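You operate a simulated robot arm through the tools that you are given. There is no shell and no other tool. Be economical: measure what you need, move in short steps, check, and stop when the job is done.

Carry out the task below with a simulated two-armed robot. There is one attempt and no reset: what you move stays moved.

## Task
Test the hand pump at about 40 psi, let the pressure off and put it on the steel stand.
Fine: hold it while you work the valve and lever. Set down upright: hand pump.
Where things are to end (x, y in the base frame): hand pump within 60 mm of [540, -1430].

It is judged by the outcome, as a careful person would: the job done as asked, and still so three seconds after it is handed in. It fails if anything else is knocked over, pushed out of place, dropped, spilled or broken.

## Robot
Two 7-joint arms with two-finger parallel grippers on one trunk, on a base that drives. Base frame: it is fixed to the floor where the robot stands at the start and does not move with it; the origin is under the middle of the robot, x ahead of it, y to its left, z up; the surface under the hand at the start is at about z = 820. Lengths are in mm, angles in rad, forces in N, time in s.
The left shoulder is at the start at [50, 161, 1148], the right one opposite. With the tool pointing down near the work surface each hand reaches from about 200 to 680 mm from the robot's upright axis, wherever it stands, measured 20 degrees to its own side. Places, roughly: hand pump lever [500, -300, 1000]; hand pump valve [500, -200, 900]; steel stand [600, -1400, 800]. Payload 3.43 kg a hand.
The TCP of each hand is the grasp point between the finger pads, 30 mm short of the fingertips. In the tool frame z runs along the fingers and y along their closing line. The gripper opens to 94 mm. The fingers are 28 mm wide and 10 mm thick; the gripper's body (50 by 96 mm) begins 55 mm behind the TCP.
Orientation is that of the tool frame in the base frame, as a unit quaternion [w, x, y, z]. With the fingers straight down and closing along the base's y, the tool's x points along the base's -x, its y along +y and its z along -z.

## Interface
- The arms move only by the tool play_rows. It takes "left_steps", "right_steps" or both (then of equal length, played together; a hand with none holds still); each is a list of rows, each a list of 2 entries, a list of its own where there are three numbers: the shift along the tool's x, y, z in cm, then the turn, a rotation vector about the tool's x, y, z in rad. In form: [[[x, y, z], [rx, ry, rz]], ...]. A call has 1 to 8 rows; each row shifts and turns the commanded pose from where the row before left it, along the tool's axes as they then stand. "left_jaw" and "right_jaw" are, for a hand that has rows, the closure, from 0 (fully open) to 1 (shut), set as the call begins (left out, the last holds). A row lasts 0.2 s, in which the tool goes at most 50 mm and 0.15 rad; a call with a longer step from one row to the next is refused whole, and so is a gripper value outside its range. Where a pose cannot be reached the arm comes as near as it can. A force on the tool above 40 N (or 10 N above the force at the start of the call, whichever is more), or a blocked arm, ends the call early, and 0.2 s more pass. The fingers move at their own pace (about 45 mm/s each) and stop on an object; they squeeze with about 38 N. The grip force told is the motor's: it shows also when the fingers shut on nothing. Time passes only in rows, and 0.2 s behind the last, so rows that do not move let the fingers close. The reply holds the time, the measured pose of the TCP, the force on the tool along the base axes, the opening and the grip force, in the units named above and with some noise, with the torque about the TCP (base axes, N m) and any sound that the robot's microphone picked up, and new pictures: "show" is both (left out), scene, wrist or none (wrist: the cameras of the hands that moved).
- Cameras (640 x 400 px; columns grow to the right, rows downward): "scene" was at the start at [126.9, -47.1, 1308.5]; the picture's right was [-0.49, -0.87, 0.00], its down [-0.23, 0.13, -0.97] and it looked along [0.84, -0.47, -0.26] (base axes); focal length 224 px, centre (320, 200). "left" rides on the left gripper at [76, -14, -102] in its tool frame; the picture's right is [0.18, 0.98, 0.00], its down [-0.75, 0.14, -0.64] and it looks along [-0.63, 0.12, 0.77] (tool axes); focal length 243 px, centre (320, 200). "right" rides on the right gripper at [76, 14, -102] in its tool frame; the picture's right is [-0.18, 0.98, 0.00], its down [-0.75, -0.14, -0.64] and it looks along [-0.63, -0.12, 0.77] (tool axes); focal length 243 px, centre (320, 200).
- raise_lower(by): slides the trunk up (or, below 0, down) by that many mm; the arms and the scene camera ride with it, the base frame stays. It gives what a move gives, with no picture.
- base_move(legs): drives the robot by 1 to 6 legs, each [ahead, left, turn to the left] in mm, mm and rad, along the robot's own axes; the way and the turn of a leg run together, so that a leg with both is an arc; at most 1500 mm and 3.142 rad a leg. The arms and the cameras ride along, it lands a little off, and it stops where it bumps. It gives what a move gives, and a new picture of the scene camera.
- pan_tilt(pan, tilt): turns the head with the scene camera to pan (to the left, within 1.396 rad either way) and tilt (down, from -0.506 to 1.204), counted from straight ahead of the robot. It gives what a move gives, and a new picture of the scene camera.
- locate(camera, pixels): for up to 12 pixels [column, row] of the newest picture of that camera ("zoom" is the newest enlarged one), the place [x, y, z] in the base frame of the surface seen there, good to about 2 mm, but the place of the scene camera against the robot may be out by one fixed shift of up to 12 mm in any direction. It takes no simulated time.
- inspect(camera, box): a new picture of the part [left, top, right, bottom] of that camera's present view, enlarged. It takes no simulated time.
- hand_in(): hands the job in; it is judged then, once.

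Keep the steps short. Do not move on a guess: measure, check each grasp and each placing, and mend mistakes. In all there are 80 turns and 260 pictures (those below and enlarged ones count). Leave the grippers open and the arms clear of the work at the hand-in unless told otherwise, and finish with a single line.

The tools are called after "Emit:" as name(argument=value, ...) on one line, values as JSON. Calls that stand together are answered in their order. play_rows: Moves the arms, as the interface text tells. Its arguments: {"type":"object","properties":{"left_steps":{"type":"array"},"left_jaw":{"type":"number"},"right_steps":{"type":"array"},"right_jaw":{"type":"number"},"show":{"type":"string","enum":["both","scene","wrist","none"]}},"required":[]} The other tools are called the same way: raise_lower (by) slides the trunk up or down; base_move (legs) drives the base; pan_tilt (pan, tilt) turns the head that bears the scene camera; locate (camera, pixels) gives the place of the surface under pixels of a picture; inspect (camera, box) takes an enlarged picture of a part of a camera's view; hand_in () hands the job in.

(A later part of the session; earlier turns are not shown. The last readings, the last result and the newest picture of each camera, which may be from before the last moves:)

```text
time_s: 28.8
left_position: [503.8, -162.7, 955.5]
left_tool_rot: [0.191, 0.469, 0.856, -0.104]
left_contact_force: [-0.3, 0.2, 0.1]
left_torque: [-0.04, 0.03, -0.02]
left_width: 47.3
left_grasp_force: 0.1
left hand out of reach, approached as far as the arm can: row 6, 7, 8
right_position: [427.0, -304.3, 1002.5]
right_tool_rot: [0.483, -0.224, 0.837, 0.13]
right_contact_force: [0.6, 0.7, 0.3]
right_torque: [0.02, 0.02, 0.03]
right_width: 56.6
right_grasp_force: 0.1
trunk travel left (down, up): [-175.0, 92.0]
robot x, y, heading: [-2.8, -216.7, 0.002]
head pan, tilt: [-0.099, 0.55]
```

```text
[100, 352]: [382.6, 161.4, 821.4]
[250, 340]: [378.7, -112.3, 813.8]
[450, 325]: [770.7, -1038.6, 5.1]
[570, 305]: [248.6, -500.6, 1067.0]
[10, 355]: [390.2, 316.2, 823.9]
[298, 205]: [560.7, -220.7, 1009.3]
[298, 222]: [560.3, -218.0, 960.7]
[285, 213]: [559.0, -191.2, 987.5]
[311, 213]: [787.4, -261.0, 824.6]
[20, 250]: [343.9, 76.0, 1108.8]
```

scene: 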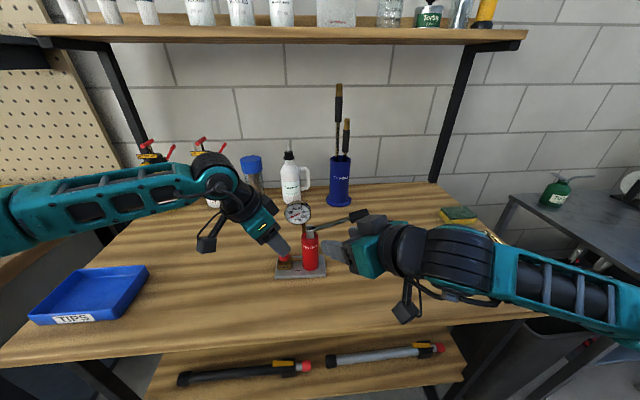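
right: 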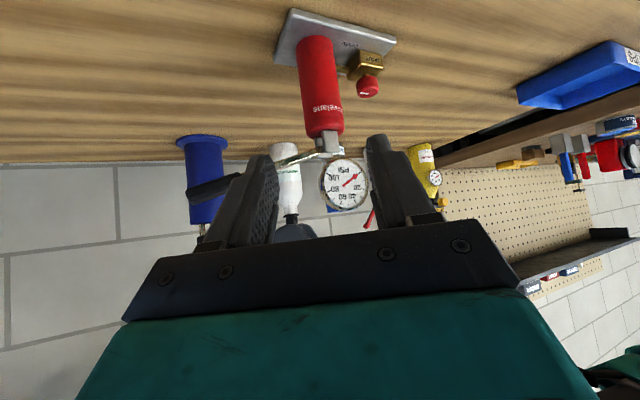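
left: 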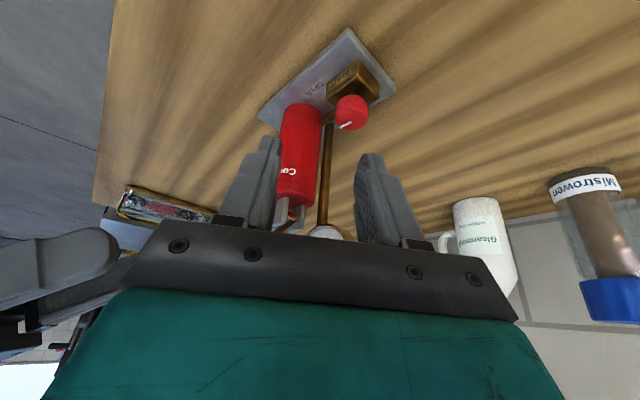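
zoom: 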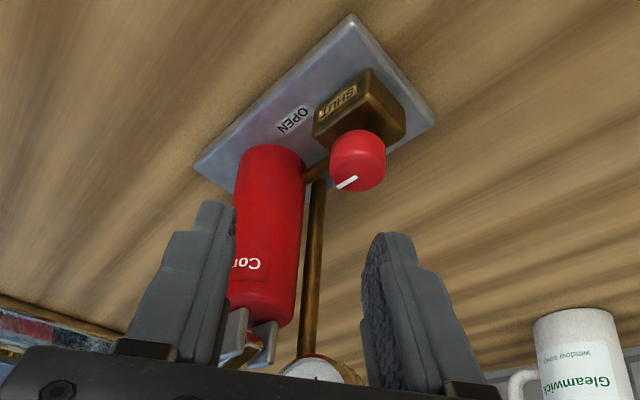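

Stem is at about (565, -224); bench front edge x≈380. Raise both hands clear, then shift left and turn right by 0.52 rad.

Emit:
play_rows(left_steps=[[[0, 0, -4], [0, 0, 0]], [[0, 0, -4.5], [0, 0, 0]], [[0, 0, -4.5], [0, 0, 0]], [[0, 0, -4.5], [0, 0, 0]], [[0, 0, 0], [0, 0, 0]]], right_steps=[[[-3, 0, -1.7], [0, 0, 0]], [[-3, 0, -1.7], [0, 0, 0]], [[-3, 0, -1.7], [0, 0, 0]], [[0, 0, -4], [0, 0, 0]], [[0, 0, 0], [0, 0, 0]]], show="none")

Emit:
base_move(legs=[[0, 265, 0], [0, 0, -0.52]])

```text
time_s: 30.0
left_position: [464.3, -89.7, 1073.4]
left_tool_rot: [0.191, 0.453, 0.866, -0.096]
left_contact_force: [-0.2, 0.2, 0.3]
left_torque: [0.0, -0.05, 0.01]
left_width: 46.7
left_grasp_force: 0.1
left hand out of reach, approached as far as the arm can: row 3, 4
right_position: [400.1, -320.9, 1127.2]
right_tool_rot: [0.483, -0.223, 0.837, 0.129]
right_contact_force: [0.0, 0.4, -0.2]
right_torque: [0.0, 0.01, -0.01]
right_width: 56.3
right_grasp_force: 0.1
trunk travel left (down, up): [-175.0, 92.0]
robot x, y, heading: [2.1, -217.1, 0.004]
head pan, tilt: [-0.099, 0.55]
```

```text
time_s: 34.4
left_position: [465.9, -73.9, 1074.7]
left_tool_rot: [0.16, 0.661, 0.719, -0.142]
left_contact_force: [0.3, 0.2, 0.3]
left_torque: [-0.03, 0.02, -0.03]
left_width: 47.0
left_grasp_force: 0.0
right_position: [293.0, -242.7, 1126.5]
right_tool_rot: [0.5, 0.0, 0.866, 0.0]
right_contact_force: [0.0, -0.1, -0.2]
right_torque: [-0.01, -0.02, 0.02]
right_width: 56.5
right_grasp_force: 0.1
trunk travel left (down, up): [-175.0, 92.0]
robot x, y, heading: [-2.2, 52.1, -0.526]
head pan, tilt: [-0.099, 0.55]
```

scene: 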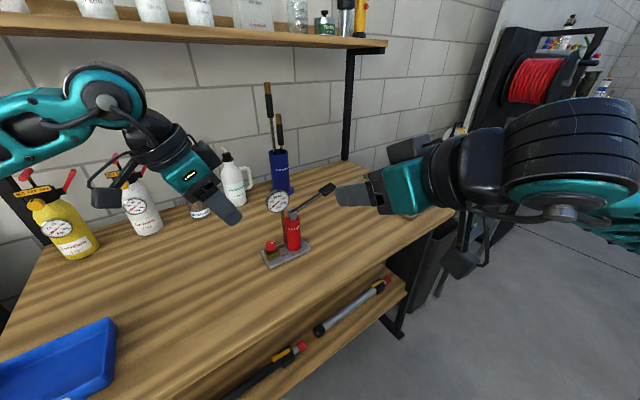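

Now turned. Test the left hand going to the pre-pose at the knob with this -85° heading.

Emit:
play_rows(left_steps=[[[-0.29, 1.66, 3.77], [0, 0, 0]], [[-0.29, 1.66, 3.77], [0, 0, 0]], [[-0.29, 1.66, 3.77], [0, 0, 0]], [[-0.29, 1.66, 3.77], [0, 0, 0]], [[0, 0, 0], [0, 0, 0]]], show="wrist")

```text
time_s: 35.6
left_position: [466.6, -72.4, 1073.9]
left_tool_rot: [0.16, 0.661, 0.719, -0.142]
left_contact_force: [0.9, -0.1, 0.2]
left_torque: [-0.03, -0.01, -0.02]
left_width: 46.7
left_grasp_force: 0.1
left hand out of reach, approached as far as the arm can: row 1, 2, 3, 4
right_position: [293.4, -243.1, 1126.2]
right_tool_rot: [0.501, 0.0, 0.866, 0.0]
right_contact_force: [-0.1, -0.2, 0.8]
right_torque: [0.01, -0.01, -0.01]
right_width: 56.1
right_grasp_force: 0.1
trunk travel left (down, up): [-175.0, 92.0]
robot x, y, heading: [2.7, 52.9, -0.524]
head pan, tilt: [-0.099, 0.55]
```

left: 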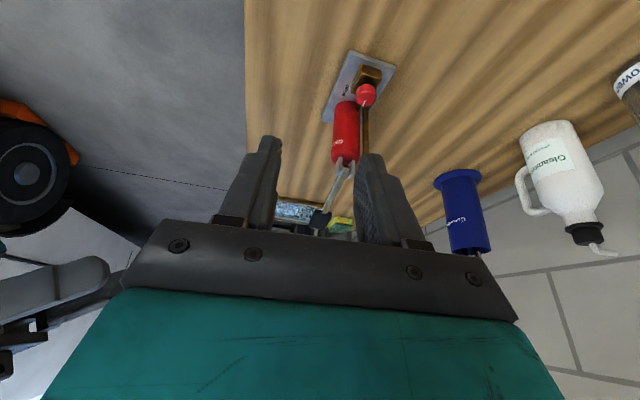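

It sits right at the yaw limit. Relax the yaw by 30°, then move to the knob.

Emit:
play_rows(left_steps=[[[0, 0, 0], [-0.0547, 0, -0.119]], [[0, 0, 0], [-0.0547, 0, -0.119]], [[0, 0, 0], [-0.0547, 0, -0.119]], [[0, 0, 0], [-0.0547, 0, -0.119]], [[-0.74, 0.05, 3.96], [0, 0, 0]], [[-0.74, 0.05, 3.96], [0, 0, 0]], [[-0.74, 0.05, 3.96], [0, 0, 0]], [[-0.74, 0.05, 3.96], [0, 0, 0]]], show="none")

Emit:
play_rows(left_steps=[[[0, 0, 0], [0, 0, 0]], [[0, 0, 0], [0.0547, 0, 0.119]], [[0, 0, 0], [0.0547, 0, 0.119]], [[0, 0, 0], [0.0547, 0, 0.119]], [[0, 0, 0], [0.0547, 0, 0.119]], [[0, 0, 0], [0.0547, 0, 0.119]], [[0, 0, 0], [0, 0, 0]]], show="both")

```text
time_s: 37.4
left_position: [523.1, -149.8, 942.3]
left_tool_rot: [0.192, 0.452, 0.866, -0.098]
left_contact_force: [-0.7, 0.2, -0.2]
left_torque: [0.02, -0.03, -0.02]
left_width: 47.1
left_grasp_force: 0.1
right_position: [295.0, -241.9, 1126.4]
right_tool_rot: [0.5, 0.001, 0.866, 0.0]
right_contact_force: [0.9, -0.3, 0.2]
right_torque: [-0.02, 0.0, -0.03]
right_width: 56.3
right_grasp_force: 0.0
trunk travel left (down, up): [-175.0, 92.0]
robot x, y, heading: [-1.4, 52.3, -0.524]
head pan, tilt: [-0.099, 0.55]
```

```text
time_s: 39.0
left_position: [511.3, -147.4, 953.4]
left_tool_rot: [0.182, 0.642, 0.734, -0.125]
left_contact_force: [-0.1, 0.4, -0.1]
left_torque: [-0.01, 0.01, 0.03]
left_width: 47.2
left_grasp_force: 0.1
left hand out of reach, approached as far as the arm can: row 5, 6
right_position: [293.9, -242.4, 1125.8]
right_tool_rot: [0.499, 0.0, 0.866, 0.0]
right_contact_force: [0.4, -1.1, 0.0]
right_torque: [0.02, 0.0, -0.03]
right_width: 56.6
right_grasp_force: 0.1
trunk travel left (down, up): [-175.0, 92.0]
robot x, y, heading: [-2.8, 48.9, -0.526]
head pan, tilt: [-0.099, 0.55]
```

scene: 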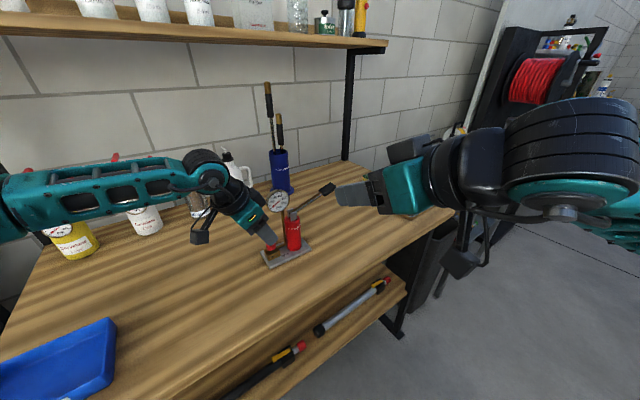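
left: 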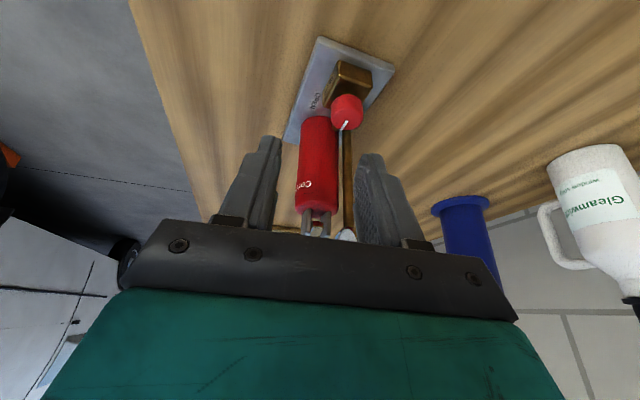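

Limit is about -82° here. Check whether a steeper hand (75°) gives more yaw range.

Emit:
play_rows(left_steps=[[[0, 0, 0], [-0.0547, 0, -0.119]], [[0, 0, 0], [0, 0.087, 0]], [[0, 0, 0], [0, 0.087, 0]], [[0, 0, 0], [0.034, 0, 0.1265]], [[0, 0, 0], [0.034, 0, 0.1265]], [[0, 0, 0], [0.034, 0, 0.1265]], [[0, 0, 0], [0.034, 0, 0.1265]], [[0, 0, 0], [0.034, 0, 0.1265]]], show="none")

```text
time_s: 40.8
left_position: [511.5, -148.5, 953.2]
left_tool_rot: [0.122, 0.626, 0.767, -0.066]
left_contact_force: [0.5, 0.5, -0.5]
left_torque: [0.03, 0.0, -0.03]
left_width: 47.0
left_grasp_force: 0.2
left hand out of reach, approached as far as the arm can: row 4, 5, 6, 7, 8
right_position: [294.5, -242.3, 1126.6]
right_tool_rot: [0.5, 0.0, 0.866, 0.0]
right_contact_force: [0.6, -0.1, 0.3]
right_torque: [-0.02, 0.02, -0.02]
right_width: 56.1
right_grasp_force: 0.2
trunk travel left (down, up): [-175.0, 92.0]
robot x, y, heading: [3.4, 50.6, -0.526]
head pan, tilt: [-0.099, 0.55]
```

No gain. So I'll ratchet the knob in ~30° bites between -45° and -76°. Set the left to a clean -60°/70° orientation and bring the right hand (now straight ahead, 30° down) to its pre-grasp.

Emit:
play_rows(left_steps=[[[0, 0, 0], [-0.0159, -0.0221, -0.105]], [[0, 0, 0], [-0.0159, -0.0221, -0.105]], [[0, 0, 0], [-0.0159, -0.0221, -0.105]], [[0, 0, 0], [0, 0, 0]], [[0, 0, 0], [0, 0, 0]], [[0, 0, 0], [0, 0, 0]], [[0, 0, 0], [0, 0, 0]]], right_steps=[[[1.67, 0.03, 3.72], [0, 0, 0]], [[1.67, 0.03, 3.72], [0, 0, 0]], [[1.67, 0.03, 3.72], [0, 0, 0]], [[1.67, 0.03, 3.72], [0, 0, 0]], [[1.67, 0.03, 3.72], [0, 0, 0]], [[1.67, 0.03, 3.72], [0, 0, 0]], [[0, 0, 0], [0, 0, 0]]])

```text
time_s: 42.4
left_position: [511.8, -146.6, 953.5]
left_tool_rot: [0.15, 0.492, 0.854, -0.086]
left_contact_force: [0.3, -0.1, 0.7]
left_torque: [-0.02, -0.02, 0.02]
left_width: 47.0
left_grasp_force: 0.0
right_position: [439.6, -240.3, 927.1]
right_tool_rot: [0.5, -0.001, 0.866, 0.001]
right_contact_force: [0.1, 0.1, -0.7]
right_torque: [0.04, 0.01, -0.01]
right_width: 56.4
right_grasp_force: 0.0
trunk travel left (down, up): [-175.0, 92.0]
robot x, y, heading: [-0.3, 43.1, -0.52]
head pan, tilt: [-0.099, 0.55]
```

scene: 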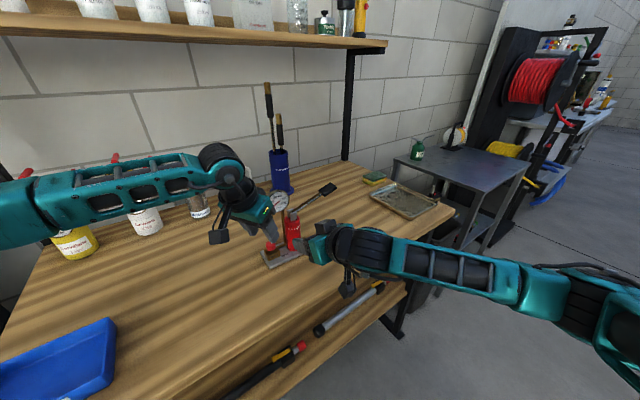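
right: 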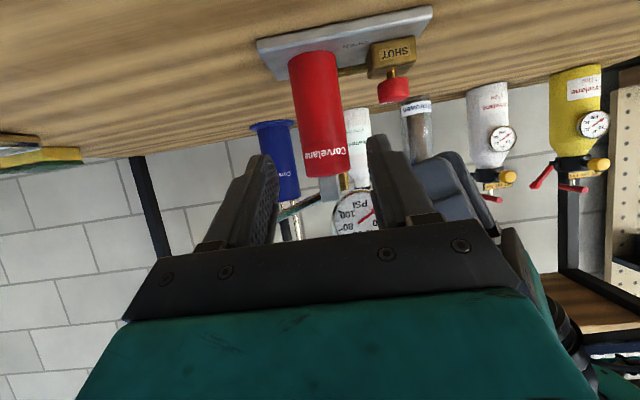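
left: 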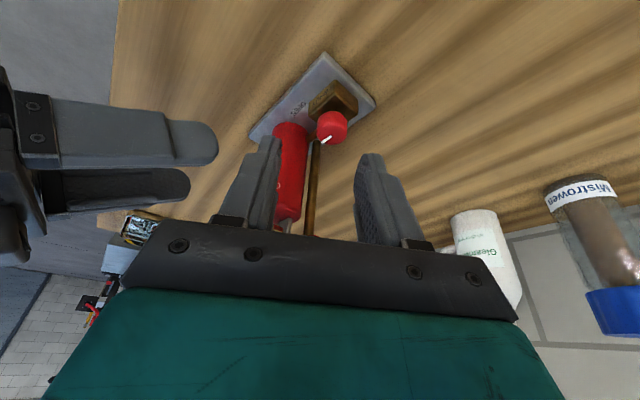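

Re-measure the cylinder and the knob from both wrist cameras.

Emit:
locate(camera="right", pixels=[[293, 100], [316, 100], [336, 100], [297, 140], [320, 145], [344, 140], [380, 92], [393, 95], [408, 92], [394, 100]])

Emit:
locate(camera="left", pixels=[[319, 128], [331, 125], [344, 130], [332, 115], [325, 140], [335, 142], [275, 160], [290, 150], [304, 150]])

```text
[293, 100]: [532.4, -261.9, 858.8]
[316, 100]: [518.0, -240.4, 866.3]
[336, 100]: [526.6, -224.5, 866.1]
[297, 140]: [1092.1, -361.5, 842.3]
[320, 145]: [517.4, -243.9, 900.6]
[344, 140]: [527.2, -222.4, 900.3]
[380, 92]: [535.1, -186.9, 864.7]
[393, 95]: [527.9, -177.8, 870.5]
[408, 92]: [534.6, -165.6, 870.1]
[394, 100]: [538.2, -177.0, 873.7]
```

```text
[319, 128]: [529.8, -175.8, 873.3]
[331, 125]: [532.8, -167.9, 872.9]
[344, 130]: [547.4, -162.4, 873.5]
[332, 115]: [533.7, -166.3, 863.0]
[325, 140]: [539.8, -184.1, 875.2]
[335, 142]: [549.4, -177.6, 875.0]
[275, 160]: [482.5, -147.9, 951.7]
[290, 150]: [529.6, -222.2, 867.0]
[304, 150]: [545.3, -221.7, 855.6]
```

Positions agree. Advance the right hand 97 mm and close.

Emit:
play_rows(right_steps=[[[0, -0.05, 2.5], [0, 0, 0]], [[0, 0, 2.5], [0, 0, 0]], [[0, 0, 2.2], [0, 0, 0]], [[0, 0, 1.5], [0, 0, 0]], [[0, 0, 1.05], [0, 0, 0]], [[0, 0, 0], [0, 0, 0]], [[0, 0, 0], [0, 0, 0]]], show="none")

Emit:
play_rows(right_steps=[[[0, 0, 0], [0, 0, 0]], [[0, 0, 0], [0, 0, 0]], [[0, 0, 0], [0, 0, 0]], [[0, 0, 0], [0, 0, 0]]], right_jaw=1.0)

Emit:
inspect(camera="scene", box=[220, 160, 370, 280])

```text
time_s: 44.0
left_position: [511.6, -148.0, 953.1]
left_tool_rot: [0.15, 0.492, 0.853, -0.086]
left_contact_force: [-0.7, 0.0, 0.4]
left_torque: [0.04, -0.02, 0.01]
left_width: 47.0
left_grasp_force: 0.0
right_position: [521.3, -241.1, 879.0]
right_tool_rot: [0.5, 0.001, 0.866, -0.001]
right_contact_force: [-0.1, -0.5, -0.2]
right_torque: [-0.02, 0.0, 0.01]
right_width: 56.1
right_grasp_force: 0.0
trunk travel left (down, up): [-175.0, 92.0]
robot x, y, heading: [1.5, 51.3, -0.53]
head pan, tilt: [-0.099, 0.55]
```

```text
time_s: 45.0
left_position: [511.8, -148.3, 953.5]
left_tool_rot: [0.149, 0.491, 0.854, -0.086]
left_contact_force: [0.0, 0.5, -0.2]
left_torque: [0.03, -0.01, -0.03]
left_width: 46.9
left_grasp_force: 0.1
right_position: [521.8, -241.1, 878.7]
right_tool_rot: [0.501, 0.001, 0.866, -0.001]
right_contact_force: [-2.1, -2.5, -0.1]
right_torque: [-0.06, -0.15, -0.07]
right_width: 41.5
right_grasp_force: 37.6
trunk travel left (down, up): [-175.0, 92.0]
robot x, y, heading: [-0.6, 48.3, -0.527]
head pan, tilt: [-0.099, 0.55]
```

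scene: 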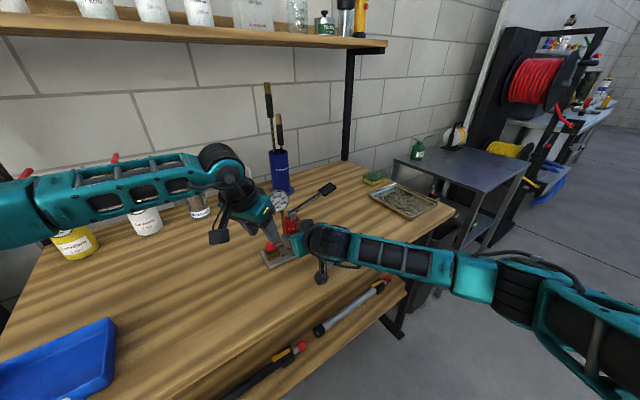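
right: 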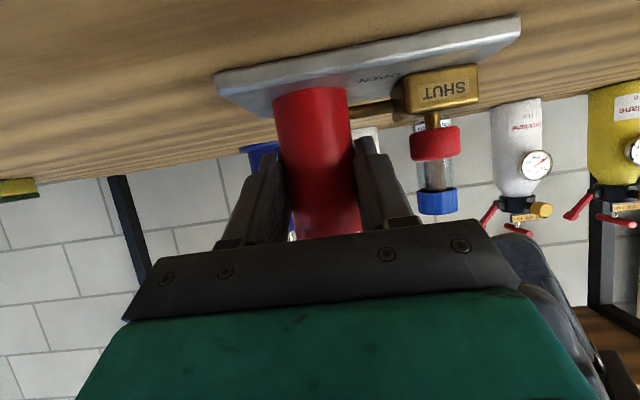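

```text
3.33 times, centred on (295, 220) of scene
```

zoom: 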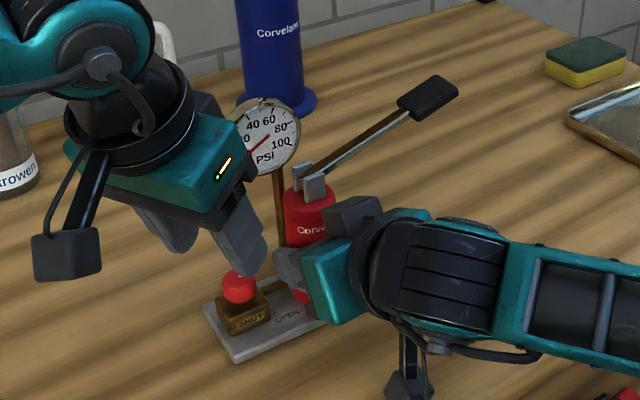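

Opening only 41.5 mm: the fingertips hold short of the diameter. Re-grip 7 mm deeper.

Emit:
play_rows(right_steps=[[[0, 0, 0], [0, 0, 0]], [[0, 0, 0], [0, 0, 0]], [[-0.15, 0, 0.3], [0, 0, 0]], [[-0.2, 0, 0.3], [0, 0, 0]], [[0, 0, 0], [0, 0, 0]]], right_jaw=0.4, show="none")

Emit:
play_rows(right_steps=[[[0, 0, 0], [0, 0, 0]], [[0, 0, 0], [0, 0, 0]], [[0, 0, 0], [0, 0, 0]], [[0, 0, 0], [0, 0, 0]]], right_jaw=1.0)

Emit:
locate(camera="right", pixels=[[418, 140], [435, 142], [455, 140], [436, 154]])

```text
time_s: 46.2
left_position: [512.3, -148.4, 952.3]
left_tool_rot: [0.149, 0.491, 0.854, -0.086]
left_contact_force: [-0.6, 0.5, -0.6]
left_torque: [-0.03, -0.01, -0.01]
left_width: 47.2
left_grasp_force: 0.1
right_position: [528.6, -240.2, 878.7]
right_tool_rot: [0.5, 0.0, 0.866, 0.0]
right_contact_force: [0.4, 0.0, -0.4]
right_torque: [0.0, -0.01, -0.02]
right_width: 56.0
right_grasp_force: 0.1
trunk travel left (down, up): [-175.0, 92.0]
robot x, y, heading: [4.1, 51.1, -0.529]
head pan, tilt: [-0.099, 0.55]
```

```text
time_s: 47.2
left_position: [511.4, -147.8, 951.9]
left_tool_rot: [0.149, 0.493, 0.853, -0.086]
left_contact_force: [0.0, 0.5, 0.2]
left_torque: [-0.01, -0.04, -0.02]
left_width: 47.0
left_grasp_force: 0.1
right_position: [529.3, -240.2, 879.4]
right_tool_rot: [0.5, 0.0, 0.866, 0.0]
right_contact_force: [0.5, -0.9, 0.0]
right_torque: [-0.06, -0.02, -0.1]
right_width: 45.2
right_grasp_force: 38.4
trunk travel left (down, up): [-175.0, 92.0]
robot x, y, heading: [0.7, 47.4, -0.522]
head pan, tilt: [-0.099, 0.55]
```

scene: 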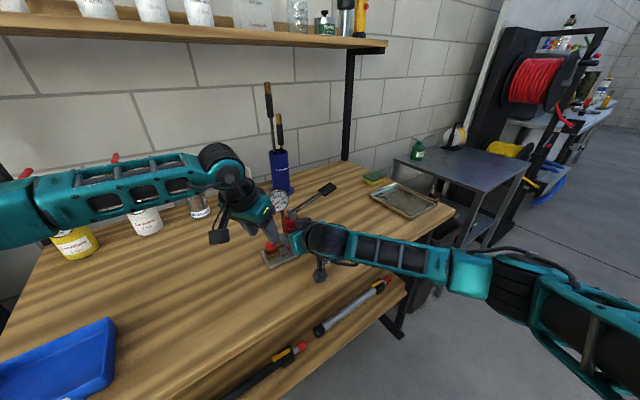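
right: 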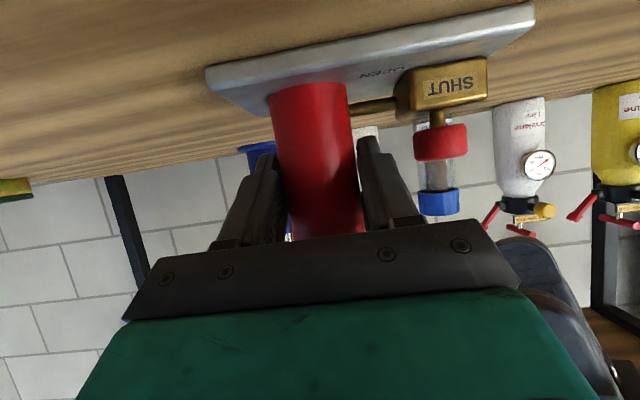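

```text
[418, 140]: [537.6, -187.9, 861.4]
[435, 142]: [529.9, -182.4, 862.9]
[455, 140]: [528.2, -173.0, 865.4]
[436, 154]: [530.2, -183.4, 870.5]
```

Right grip now 45.2 mm, solid. Left: yaw to -48°, narrow to ~39 mm, approach to 20 mm above the grip point and check.

Emit:
play_rows(left_steps=[[[0, 0, 0], [-0.0359, 0, -0.0987]], [[0, 0, 0], [-0.0359, 0, -0.0987]], [[-0.46, 0.19, 1.5], [0, 0, 0]], [[-0.46, 0.19, 1.5], [0, 0, 0]], [[0, 0, 1.5], [0, 0, 0]], [[0, 0, 0.6], [0, 0, 0]], [[0, 0, 0], [0, 0, 0]], [[0, 0, 0], [0, 0, 0]]], left_jaw=0.58)

Emit:
inspect(camera="left", box=[220, 60, 440, 250])

Emit:
inspect(camera="scene", box=[220, 180, 340, 280])

```text
time_s: 49.0
left_position: [530.4, -165.0, 908.5]
left_tool_rot: [0.158, 0.4, 0.9, -0.07]
left_contact_force: [-0.1, -0.1, -0.3]
left_torque: [0.01, 0.02, -0.03]
left_width: 39.3
left_grasp_force: 0.0
right_position: [528.7, -242.0, 878.4]
right_tool_rot: [0.5, 0.0, 0.866, 0.0]
right_contact_force: [0.0, -1.2, 0.3]
right_torque: [0.06, 0.02, -0.1]
right_width: 45.0
right_grasp_force: 38.1
trunk travel left (down, up): [-175.0, 92.0]
robot x, y, heading: [-2.5, 49.2, -0.527]
head pan, tilt: [-0.099, 0.55]
```

scene: 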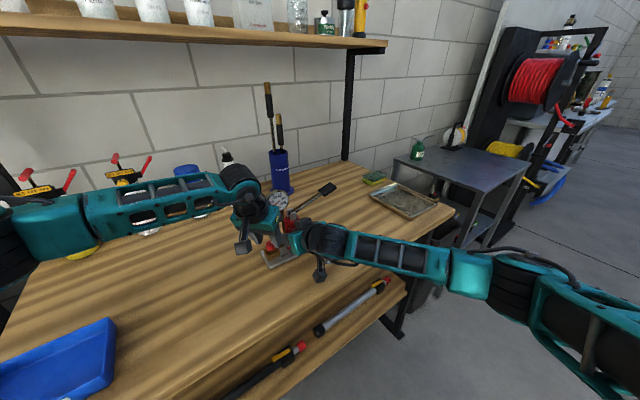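
left: 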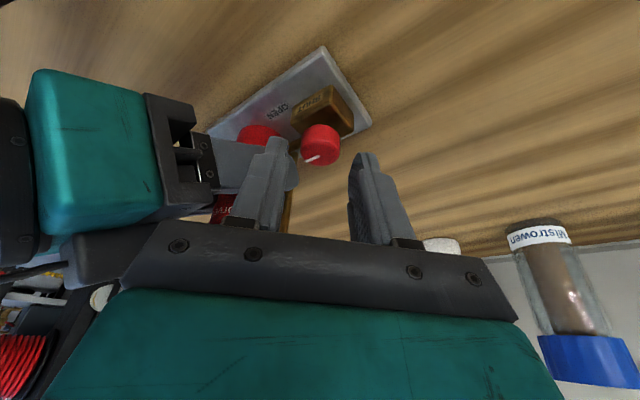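

```text
2.11 times, centred on (330, 155) of left
```

zoom: 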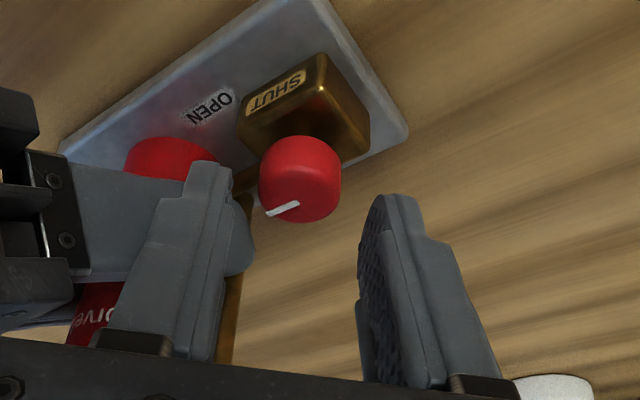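

```text
4.00 times, centred on (280, 230) of scene
```

zoom: 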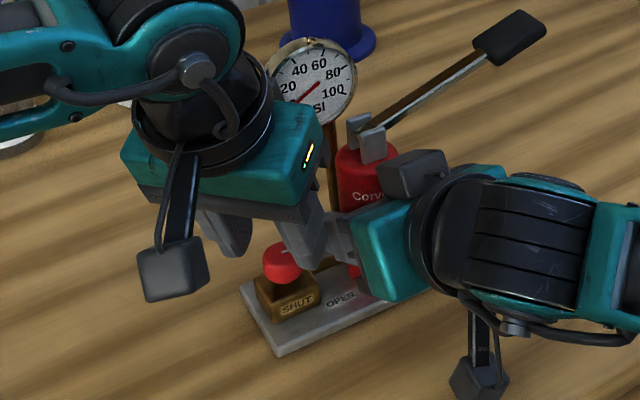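

Knob is centred between the left fingertips (tips at 210/385, knob 300 in the enlarged view). Descend 21 mm and close.

Emit:
play_rows(left_steps=[[[0, 0.06, 0.8], [0, 0, 0]], [[0, 0.06, 0.8], [0, 0, 0]], [[0, 0, 0.5], [0, 0, 0]], [[0, 0, 0], [0, 0, 0]]], left_jaw=0.62, show="wrist")

Emit:
inspect(camera="left", box=[220, 60, 440, 250])

```text
time_s: 50.0
left_position: [536.6, -170.6, 888.2]
left_tool_rot: [0.158, 0.4, 0.9, -0.071]
left_contact_force: [0.1, 0.3, -0.6]
left_torque: [0.0, -0.01, -0.04]
left_width: 35.6
left_grasp_force: 0.1
right_position: [528.9, -241.4, 879.0]
right_tool_rot: [0.5, 0.001, 0.866, -0.001]
right_contact_force: [-0.7, -1.6, 0.2]
right_torque: [0.01, -0.02, -0.11]
right_width: 44.8
right_grasp_force: 37.9
trunk travel left (down, up): [-175.0, 92.0]
robot x, y, heading: [-0.4, 48.4, -0.521]
head pan, tilt: [-0.099, 0.55]
```

left: 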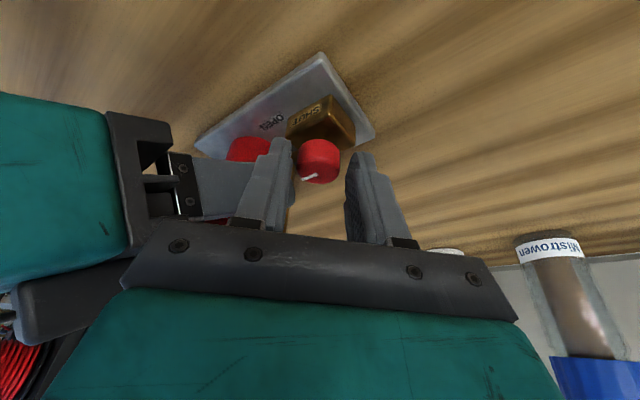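

```text
2.11 times, centred on (330, 155) of left
```

zoom: 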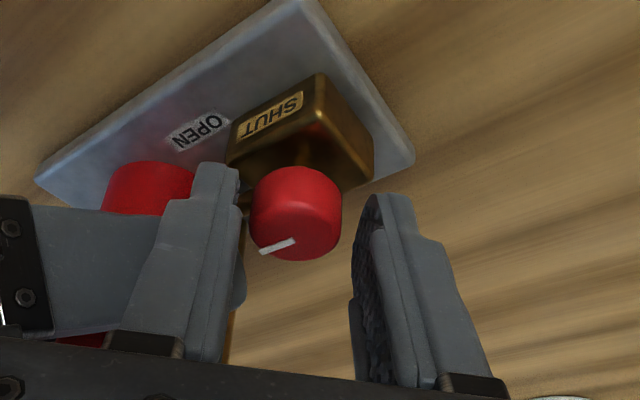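

Close the left fingers on the knob.

Emit:
play_rows(left_steps=[[[0, 0, 0], [0, 0, 0]], [[0, 0, 0], [0, 0, 0]], [[0, 0, 0], [0, 0, 0]]], left_jaw=1.0, show="wrist")

```text
time_s: 50.8
left_position: [537.6, -170.7, 889.2]
left_tool_rot: [0.158, 0.401, 0.9, -0.071]
left_contact_force: [-3.7, -3.1, 0.8]
left_torque: [0.07, -0.17, -0.11]
left_width: 25.1
left_grasp_force: 37.7
right_position: [529.3, -241.3, 879.0]
right_tool_rot: [0.501, 0.001, 0.866, 0.0]
right_contact_force: [2.8, -0.5, -0.1]
right_torque: [-0.11, 0.09, -0.22]
right_width: 44.9
right_grasp_force: 37.5
trunk travel left (down, up): [-175.0, 92.0]
robot x, y, heading: [3.5, 49.9, -0.52]
head pan, tilt: [-0.099, 0.55]
```

left: 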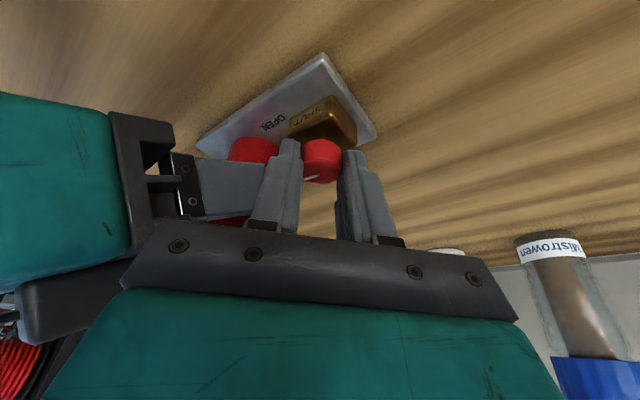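

Knob gripped (25 mm). Turn clockwise 30° about the knob's vertical axis.

Emit:
play_rows(left_steps=[[[0, 0.079, 0], [0.0358, 0, 0.0984]], [[0, 0.079, 0], [0.0358, 0, 0.0984]], [[0, 0.079, 0], [0.0358, 0, 0.0984]], [[0, 0.079, 0], [0.0358, 0, 0.0984]], [[0, 0.079, 0], [0.0358, 0, 0.0984]], [[0, 0, 0], [0, 0, 0]]], show="wrist")

Emit:
inspect(camera="left", box=[220, 60, 440, 250])

```text
time_s: 52.2
left_position: [539.4, -167.3, 888.5]
left_tool_rot: [0.139, 0.578, 0.798, -0.102]
left_contact_force: [-5.7, -4.7, -0.9]
left_torque: [0.36, -0.02, -0.09]
left_width: 24.7
left_grasp_force: 37.5
left hand out of reach, approached as far as the arm can: row 5
right_position: [529.3, -240.3, 878.2]
right_tool_rot: [0.499, -0.001, 0.867, 0.001]
right_contact_force: [6.0, 6.2, -0.1]
right_torque: [0.03, 0.0, -0.17]
right_width: 45.0
right_grasp_force: 38.1
trunk travel left (down, up): [-175.0, 92.0]
robot x, y, heading: [-2.8, 49.9, -0.521]
head pan, tilt: [-0.099, 0.55]
```

left: 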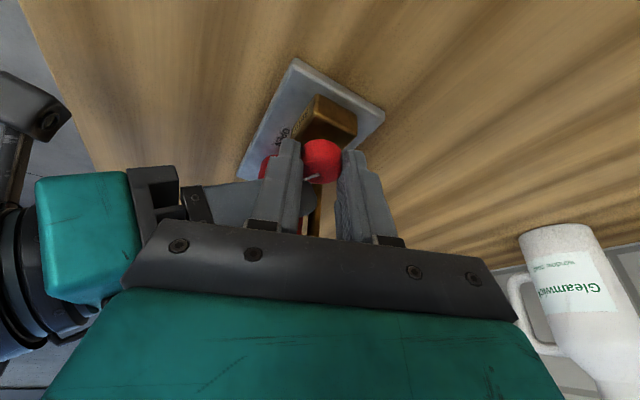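

```text
2.11 times, centred on (330, 155) of left
```

zoom: 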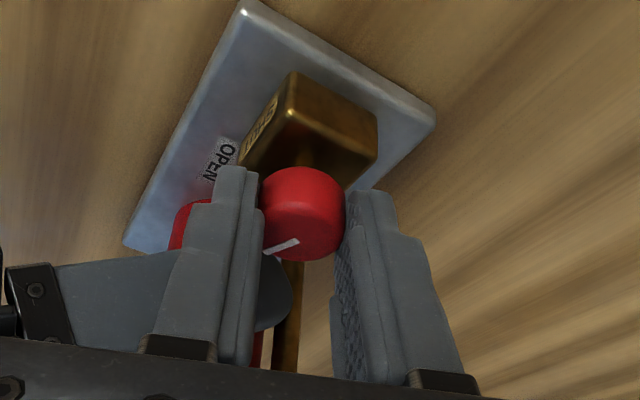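

The mark kept its place relative to the fingers: the knob turned ~24°. Ratchet: open slightly, yaw back, re-grip, and turn again.

Emit:
play_rows(left_steps=[[[0, 0, 0], [0, 0, 0]], [[0, -0.1, 0], [0, 0, 0]], [[0, -0.085, 0], [-0.0388, 0, -0.1066]], [[0, -0.085, 0], [-0.0388, 0, -0.1066]], [[0, -0.085, 0], [-0.0388, 0, -0.1066]], [[0, -0.085, 0], [-0.0388, 0, -0.1066]], [[0, 0, 0], [0, 0, 0]]], left_jaw=0.62, show="wrist")

Emit:
inspect(camera="left", box=[220, 60, 440, 250])

```text
time_s: 53.8
left_position: [536.2, -168.8, 889.3]
left_tool_rot: [0.16, 0.383, 0.907, -0.067]
left_contact_force: [-0.8, 0.6, 0.0]
left_torque: [-0.01, -0.01, 0.01]
left_width: 35.5
left_grasp_force: 0.1
right_position: [528.3, -240.7, 879.9]
right_tool_rot: [0.501, 0.001, 0.866, -0.001]
right_contact_force: [-1.6, 1.2, 0.1]
right_torque: [-0.16, 0.0, -0.03]
right_width: 44.8
right_grasp_force: 38.2
trunk travel left (down, up): [-175.0, 92.0]
robot x, y, heading: [-3.1, 49.3, -0.525]
head pan, tilt: [-0.099, 0.55]
```

left: 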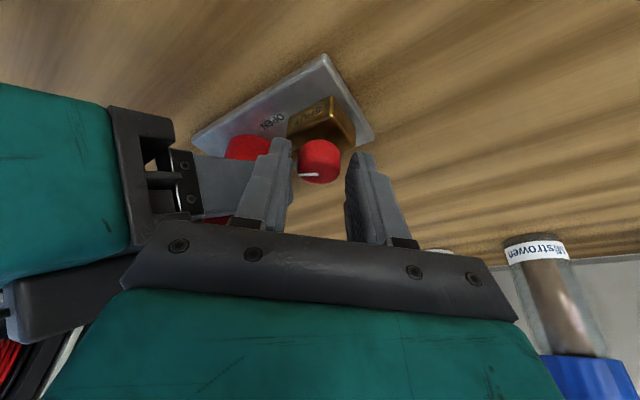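

```text
2.11 times, centred on (330, 155) of left
```

zoom: 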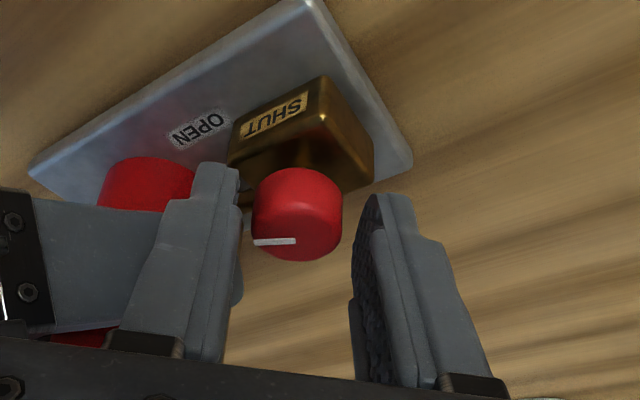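

Works. Repeat the bite: close and turn, then back.

Emit:
play_rows(left_steps=[[[0, 0, 0], [0, 0, 0]], [[0, 0, 0], [0, 0, 0]], [[0, 0.079, 0], [0.0358, 0, 0.0984]], [[0, 0.079, 0], [0.0358, 0, 0.0984]], [[0, 0.079, 0], [0.0358, 0, 0.0984]], [[0, 0.079, 0], [0.0358, 0, 0.0984]], [[0, 0.06, 0], [0.0268, 0, 0.0738]], [[0, 0, 0], [0, 0, 0]]], left_jaw=1.0, show="none")

Emit:
play_rows(left_steps=[[[0, 0, 0], [0, 0, 0]], [[0, -0.05, 0], [0, 0, 0]], [[0, -0.085, 0], [-0.0388, 0, -0.1066]], [[0, -0.085, 0], [-0.0388, 0, -0.1066]], [[0, -0.085, 0], [-0.0388, 0, -0.1066]], [[0, -0.085, 0], [-0.0388, 0, -0.1066]], [[0, 0, 0], [0, 0, 0]]], left_jaw=0.62, show="wrist")

Emit:
inspect(camera="left", box=[220, 60, 440, 250])

```text
time_s: 55.6
left_position: [539.2, -168.1, 888.7]
left_tool_rot: [0.138, 0.595, 0.785, -0.104]
left_contact_force: [-0.9, -3.6, -0.3]
left_torque: [0.22, -0.23, 0.0]
left_width: 24.8
left_grasp_force: 38.0
right_position: [529.1, -241.5, 878.6]
right_tool_rot: [0.5, -0.001, 0.866, 0.001]
right_contact_force: [-1.9, 2.6, 0.3]
right_torque: [-0.06, 0.1, 0.04]
right_width: 44.5
right_grasp_force: 38.0
trunk travel left (down, up): [-175.0, 92.0]
robot x, y, heading: [-3.1, 52.0, -0.522]
head pan, tilt: [-0.099, 0.55]
```

```text
time_s: 57.2
left_position: [535.5, -167.7, 888.1]
left_tool_rot: [0.158, 0.402, 0.899, -0.07]
left_contact_force: [0.5, -0.7, -0.1]
left_torque: [-0.02, -0.03, -0.01]
left_width: 35.9
left_grasp_force: 0.1
right_position: [529.2, -241.3, 879.1]
right_tool_rot: [0.5, 0.0, 0.866, 0.0]
right_contact_force: [-1.2, 1.7, -0.1]
right_torque: [-0.05, -0.04, -0.05]
right_width: 44.5
right_grasp_force: 38.3
trunk travel left (down, up): [-175.0, 92.0]
robot x, y, heading: [1.8, 49.8, -0.524]
head pan, tilt: [-0.099, 0.55]
```

left: 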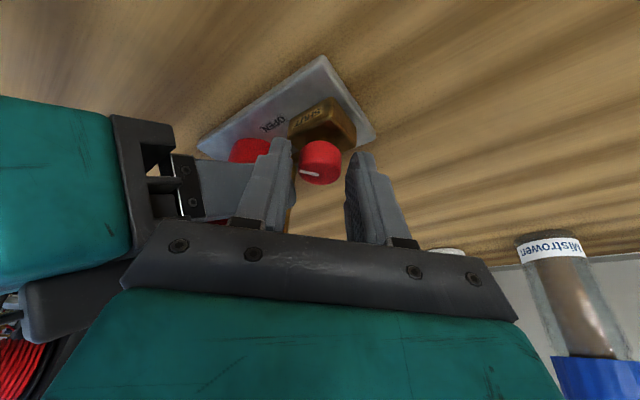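

```text
2.11 times, centred on (330, 155) of left
```

zoom: 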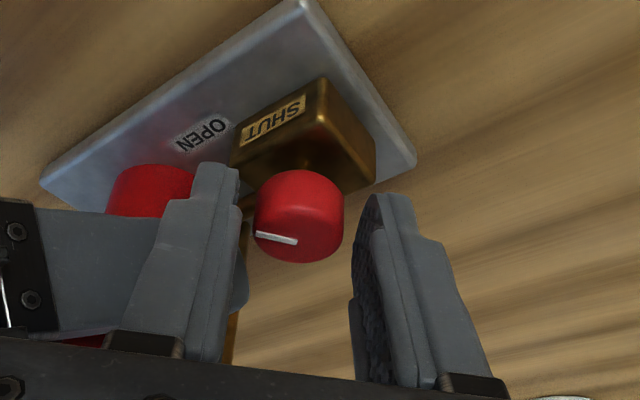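

About 50° done. Another bite.

Emit:
play_rows(left_steps=[[[-0.2, 0, 0], [0, 0, 0]], [[0, 0, 0], [0, 0, 0]], [[0, 0.079, 0], [0.0358, 0, 0.0984]], [[0, 0.079, 0], [0.0358, 0, 0.0984]], [[0, 0.079, 0], [0.0358, 0, 0.0984]], [[0, 0.079, 0], [0.0358, 0, 0.0984]], [[0, 0.06, 0], [0.0268, 0, 0.0738]], [[0, 0, 0], [0, 0, 0]]], left_jaw=1.0, show="none")

Emit:
play_rows(left_steps=[[[0, 0, 0], [0, 0, 0]], [[0, -0.05, 0], [0, 0, 0]], [[0, -0.085, 0], [-0.0388, 0, -0.1066]], [[0, -0.085, 0], [-0.0388, 0, -0.1066]], [[0, -0.085, 0], [-0.0388, 0, -0.1066]], [[0, -0.085, 0], [-0.0388, 0, -0.1066]], [[0, 0, 0], [0, 0, 0]]], left_jaw=0.62, show="wrist")

Emit:
inspect(camera="left", box=[220, 60, 440, 250])

```text
time_s: 59.0
left_position: [538.7, -168.4, 889.1]
left_tool_rot: [0.139, 0.582, 0.795, -0.103]
left_contact_force: [-4.7, 1.2, -0.6]
left_torque: [0.41, -0.09, -0.07]
left_width: 24.8
left_grasp_force: 38.1
left hand out of reach, approached as far as the arm can: row 7
right_position: [528.4, -241.3, 878.6]
right_tool_rot: [0.5, 0.001, 0.866, -0.001]
right_contact_force: [2.2, -2.5, 0.9]
right_torque: [-0.06, 0.08, -0.25]
right_width: 44.7
right_grasp_force: 38.1
trunk travel left (down, up): [-175.0, 92.0]
robot x, y, heading: [2.1, 46.7, -0.527]
head pan, tilt: [-0.099, 0.55]
```

```text
time_s: 60.6
left_position: [537.1, -169.8, 889.8]
left_tool_rot: [0.159, 0.387, 0.906, -0.068]
left_contact_force: [-1.3, 0.3, -0.3]
left_torque: [0.01, -0.02, 0.04]
left_width: 35.7
left_grasp_force: 0.2
right_position: [528.4, -242.4, 878.9]
right_tool_rot: [0.5, 0.001, 0.866, 0.0]
right_contact_force: [-0.1, -3.4, 1.9]
right_torque: [0.05, 0.01, -0.12]
right_width: 45.0
right_grasp_force: 38.0
trunk travel left (down, up): [-175.0, 92.0]
robot x, y, heading: [-0.0, 48.5, -0.528]
head pan, tilt: [-0.099, 0.55]
```

left: 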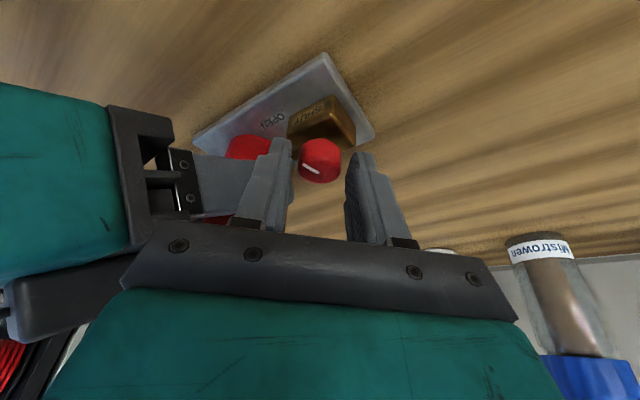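

```text
2.11 times, centred on (330, 155) of left
```

zoom: 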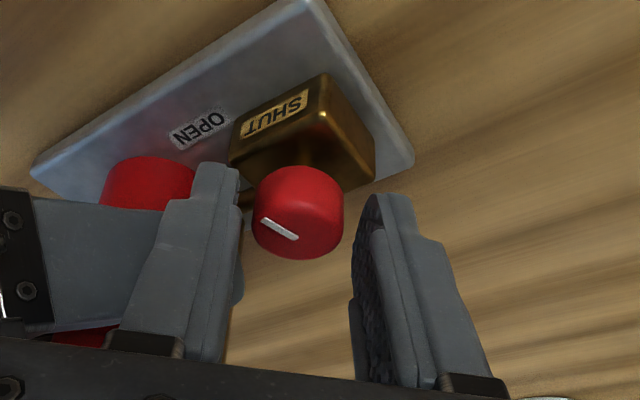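

Measure the mark's direction with the knob now.

Emit:
locate(camera="zoom", pixels=[[264, 221], [296, 237], [280, 229], [272, 240]])

Emit:
play_rows(left_steps=[[[-0.05, 0, 0], [0, 0, 0]], [[0, 0, 0], [0, 0, 0]], [[0, 0.079, 0], [0.0358, 0, 0.0984]], [[0, 0.079, 0], [0.0358, 0, 0.0984]], [[0, 0.079, 0], [0.0358, 0, 0.0984]], [[0, 0, 0], [0, 0, 0]]], left_jaw=1.0, show="none")

```text
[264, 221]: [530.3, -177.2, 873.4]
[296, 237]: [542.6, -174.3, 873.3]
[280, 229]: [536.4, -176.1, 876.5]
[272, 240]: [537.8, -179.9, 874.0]
```

```text
time_s: 62.0
left_position: [539.4, -167.5, 888.7]
left_tool_rot: [0.146, 0.525, 0.834, -0.092]
left_contact_force: [-1.1, -0.3, 0.6]
left_torque: [0.22, 0.07, 0.09]
left_width: 25.0
left_grasp_force: 38.2
right_position: [528.0, -241.6, 879.6]
right_tool_rot: [0.5, 0.0, 0.866, 0.0]
right_contact_force: [0.3, -2.3, 1.5]
right_torque: [-0.06, -0.1, -0.17]
right_width: 44.8
right_grasp_force: 38.4
trunk travel left (down, up): [-175.0, 92.0]
robot x, y, heading: [-0.7, 49.5, -0.527]
head pan, tilt: [-0.099, 0.55]
```

The mark was 13° short of SHUT before this last ~18° turn, so it should now be shut. Release and raise the left hand, then look.

Emit:
play_rows(left_steps=[[[0, 0, 0], [0, 0, 0]], [[0, 0, -1], [0, 0, 0]], [[0, 0, -3], [0, 0, 0]], [[0, 0, -4], [0, 0, 0]], [[0, 0, -4], [0, 0, 0]], [[0, 0, 0], [0, 0, 0]]], left_jaw=0.6, show="wrist")

Emit:
inspect(camera="left", box=[240, 20, 420, 180])

Emit:
inspect(camera="scene", box=[220, 160, 370, 280])

```text
time_s: 63.4
left_position: [522.4, -132.2, 1003.3]
left_tool_rot: [0.145, 0.524, 0.834, -0.093]
left_contact_force: [-0.4, -0.5, 0.3]
left_torque: [-0.01, 0.01, -0.03]
left_width: 37.7
left_grasp_force: 0.0
right_position: [527.8, -240.8, 878.2]
right_tool_rot: [0.5, 0.0, 0.866, 0.001]
right_contact_force: [-0.6, -1.4, 1.3]
right_torque: [0.01, -0.02, -0.1]
right_width: 44.8
right_grasp_force: 37.9
trunk travel left (down, up): [-175.0, 92.0]
robot x, y, heading: [-2.6, 48.5, -0.529]
head pan, tilt: [-0.099, 0.55]
```

left: 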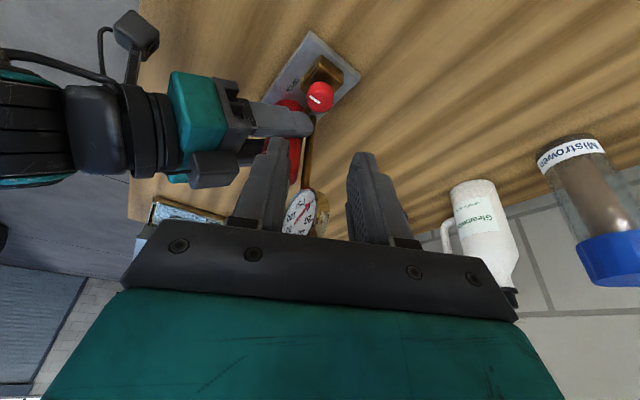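

```text
2.50 times, centred on (330, 100) of left
```

zoom: 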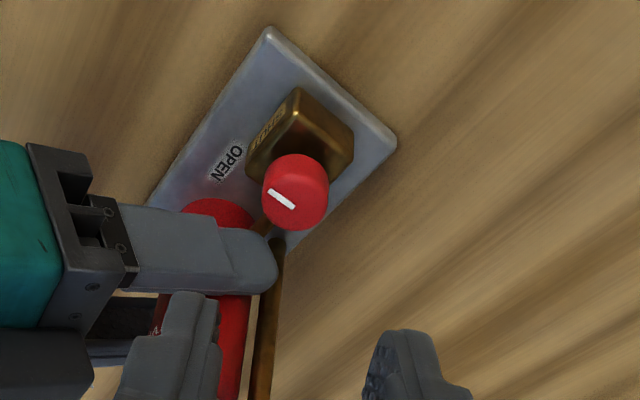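

```text
3.33 times, centred on (295, 220) of scene
```

zoom: 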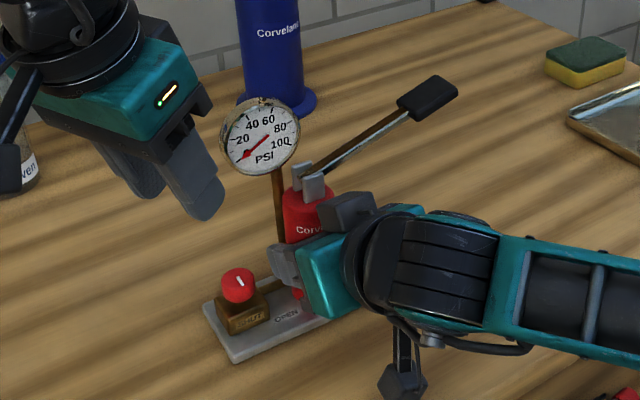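

The valve reads SHUT, gauge at 0. Now swap: the right releases and backs out (it will work the lever), the left will hold the cylinder.

Emit:
play_rows(right_steps=[[[0, 0, 0], [0, 0, 0]], [[0, 0, 0], [0, 0, 0]], [[0, 0, -3], [0, 0, 0]], [[0, 0, -4], [0, 0, 0]], [[0, 0, -4.5], [0, 0, 0]], [[0, 0, -4.5], [0, 0, 0]], [[0, -4.5, 0], [0, 0, 0]], [[0, -4.5, 0], [0, 0, 0]]], right_jaw=0.4, show="none")

Emit:
play_rows(right_steps=[[[-2.5, -3, 0], [0, -0.131, 0]], [[-2.5, -3, 0], [0, -0.131, 0]], [[0, 0, 0], [0, -0.131, 0]], [[0, 0, 0], [0, 0, -0.15]], [[0, 0, 0], [0, 0, -0.15]], [[0, 0, 0], [0, 0, -0.15]], [[0, 0, 0], [0, 0, -0.15]], [[0, 0, 0], [0, 0, -0.15]]], show="scene")

```text
time_s: 65.2
left_position: [520.5, -131.9, 1001.6]
left_tool_rot: [0.146, 0.525, 0.833, -0.092]
left_contact_force: [-0.1, -0.2, 0.0]
left_torque: [0.03, 0.0, 0.02]
left_width: 37.5
left_grasp_force: 0.0
right_position: [390.4, -332.2, 959.5]
right_tool_rot: [0.499, -0.001, 0.866, 0.002]
right_contact_force: [-0.1, -0.4, -0.9]
right_torque: [-0.02, 0.0, 0.01]
right_width: 56.4
right_grasp_force: 0.0
trunk travel left (down, up): [-175.0, 92.0]
robot x, y, heading: [-4.9, 50.0, -0.529]
head pan, tilt: [-0.099, 0.55]
```

```text
time_s: 67.0
left_position: [521.8, -132.1, 1001.9]
left_tool_rot: [0.146, 0.525, 0.833, -0.092]
left_contact_force: [0.4, 0.2, 0.6]
left_torque: [0.02, 0.02, 0.0]
left_width: 37.7
left_grasp_force: 0.1
right_position: [410.2, -392.8, 1003.2]
right_tool_rot: [0.618, -0.263, 0.704, -0.229]
right_contact_force: [0.1, -0.1, 0.6]
right_torque: [-0.01, 0.04, 0.02]
right_width: 56.5
right_grasp_force: 0.1
right hand out of reach, approached as far as the arm can: row 8
trunk travel left (down, up): [-175.0, 92.0]
robot x, y, heading: [2.1, 51.1, -0.527]
head pan, tilt: [-0.099, 0.55]
```

scene: 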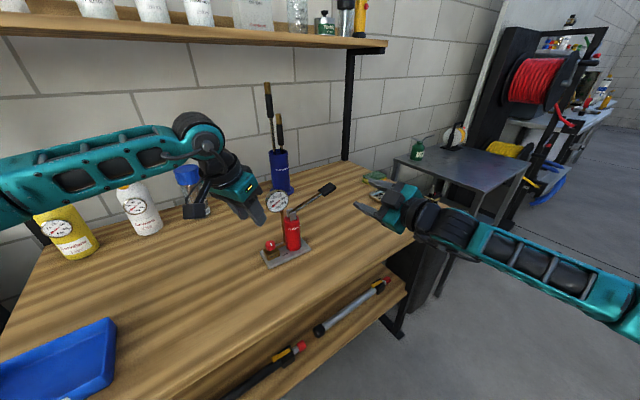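

Roll is limited, so I'll simply press the lever down with closed fingertips. Undo the roll and pitch the right hand to ~60° down.

Emit:
play_rows(right_steps=[[[0, 0, 0], [0, 0, 0.143]], [[0, 0, 0], [0, 0, 0.143]], [[0, 0, 0], [0, 0, 0.143]], [[0, 0, 0], [0, 0, 0.143]], [[0, 0, 0], [0, 0, 0.143]], [[0, 0, 0], [0, 0.15, 0]], [[0, 0, 0], [0, 0.15, 0]], [[0, 0, 0], [0, 0.15, 0]]], right_jaw=1.0, show="none")

Emit:
play_rows(right_steps=[[[-3, 0, 0], [0, 0.15, 0]], [[-3, 0, 0], [0, 0.15, 0]], [[0, 0, 0], [0, 0.15, 0]], [[0, 0, 0], [0, 0, 0]]], left_steps=[[[0, 0, -2], [-0.0388, 0, -0.1066]], [[0, 0, -2], [-0.0388, 0, -0.1066]], [[0, 0, 0], [-0.0388, 0, -0.1066]], [[0, 0, 0], [-0.0388, 0, -0.1066]]], show="none")

```text
time_s: 68.8
left_position: [522.7, -132.1, 1003.1]
left_tool_rot: [0.146, 0.524, 0.834, -0.092]
left_contact_force: [-1.3, 0.5, 0.5]
left_torque: [0.05, 0.0, 0.02]
left_width: 37.6
left_grasp_force: 0.1
right_position: [409.9, -393.5, 1002.8]
right_tool_rot: [0.474, -0.011, 0.88, -0.013]
right_contact_force: [-0.6, -0.4, -0.6]
right_torque: [-0.01, 0.0, -0.02]
right_width: 0.0
right_grasp_force: 32.9
trunk travel left (down, up): [-175.0, 92.0]
robot x, y, heading: [1.0, 50.2, -0.525]
head pan, tilt: [-0.099, 0.55]
```

```text
time_s: 69.8
left_position: [515.7, -119.1, 1040.2]
left_tool_rot: [0.163, 0.324, 0.93, -0.057]
left_contact_force: [-0.3, -1.1, 0.8]
left_torque: [0.03, -0.01, 0.01]
left_width: 37.8
left_grasp_force: 0.1
right_position: [446.4, -391.2, 1050.3]
right_tool_rot: [0.265, -0.007, 0.964, -0.016]
right_contact_force: [0.0, 0.3, -0.4]
right_torque: [-0.01, -0.02, 0.0]
right_width: 0.0
right_grasp_force: 33.3
trunk travel left (down, up): [-175.0, 92.0]
robot x, y, heading: [-2.1, 48.8, -0.521]
head pan, tilt: [-0.099, 0.55]
```

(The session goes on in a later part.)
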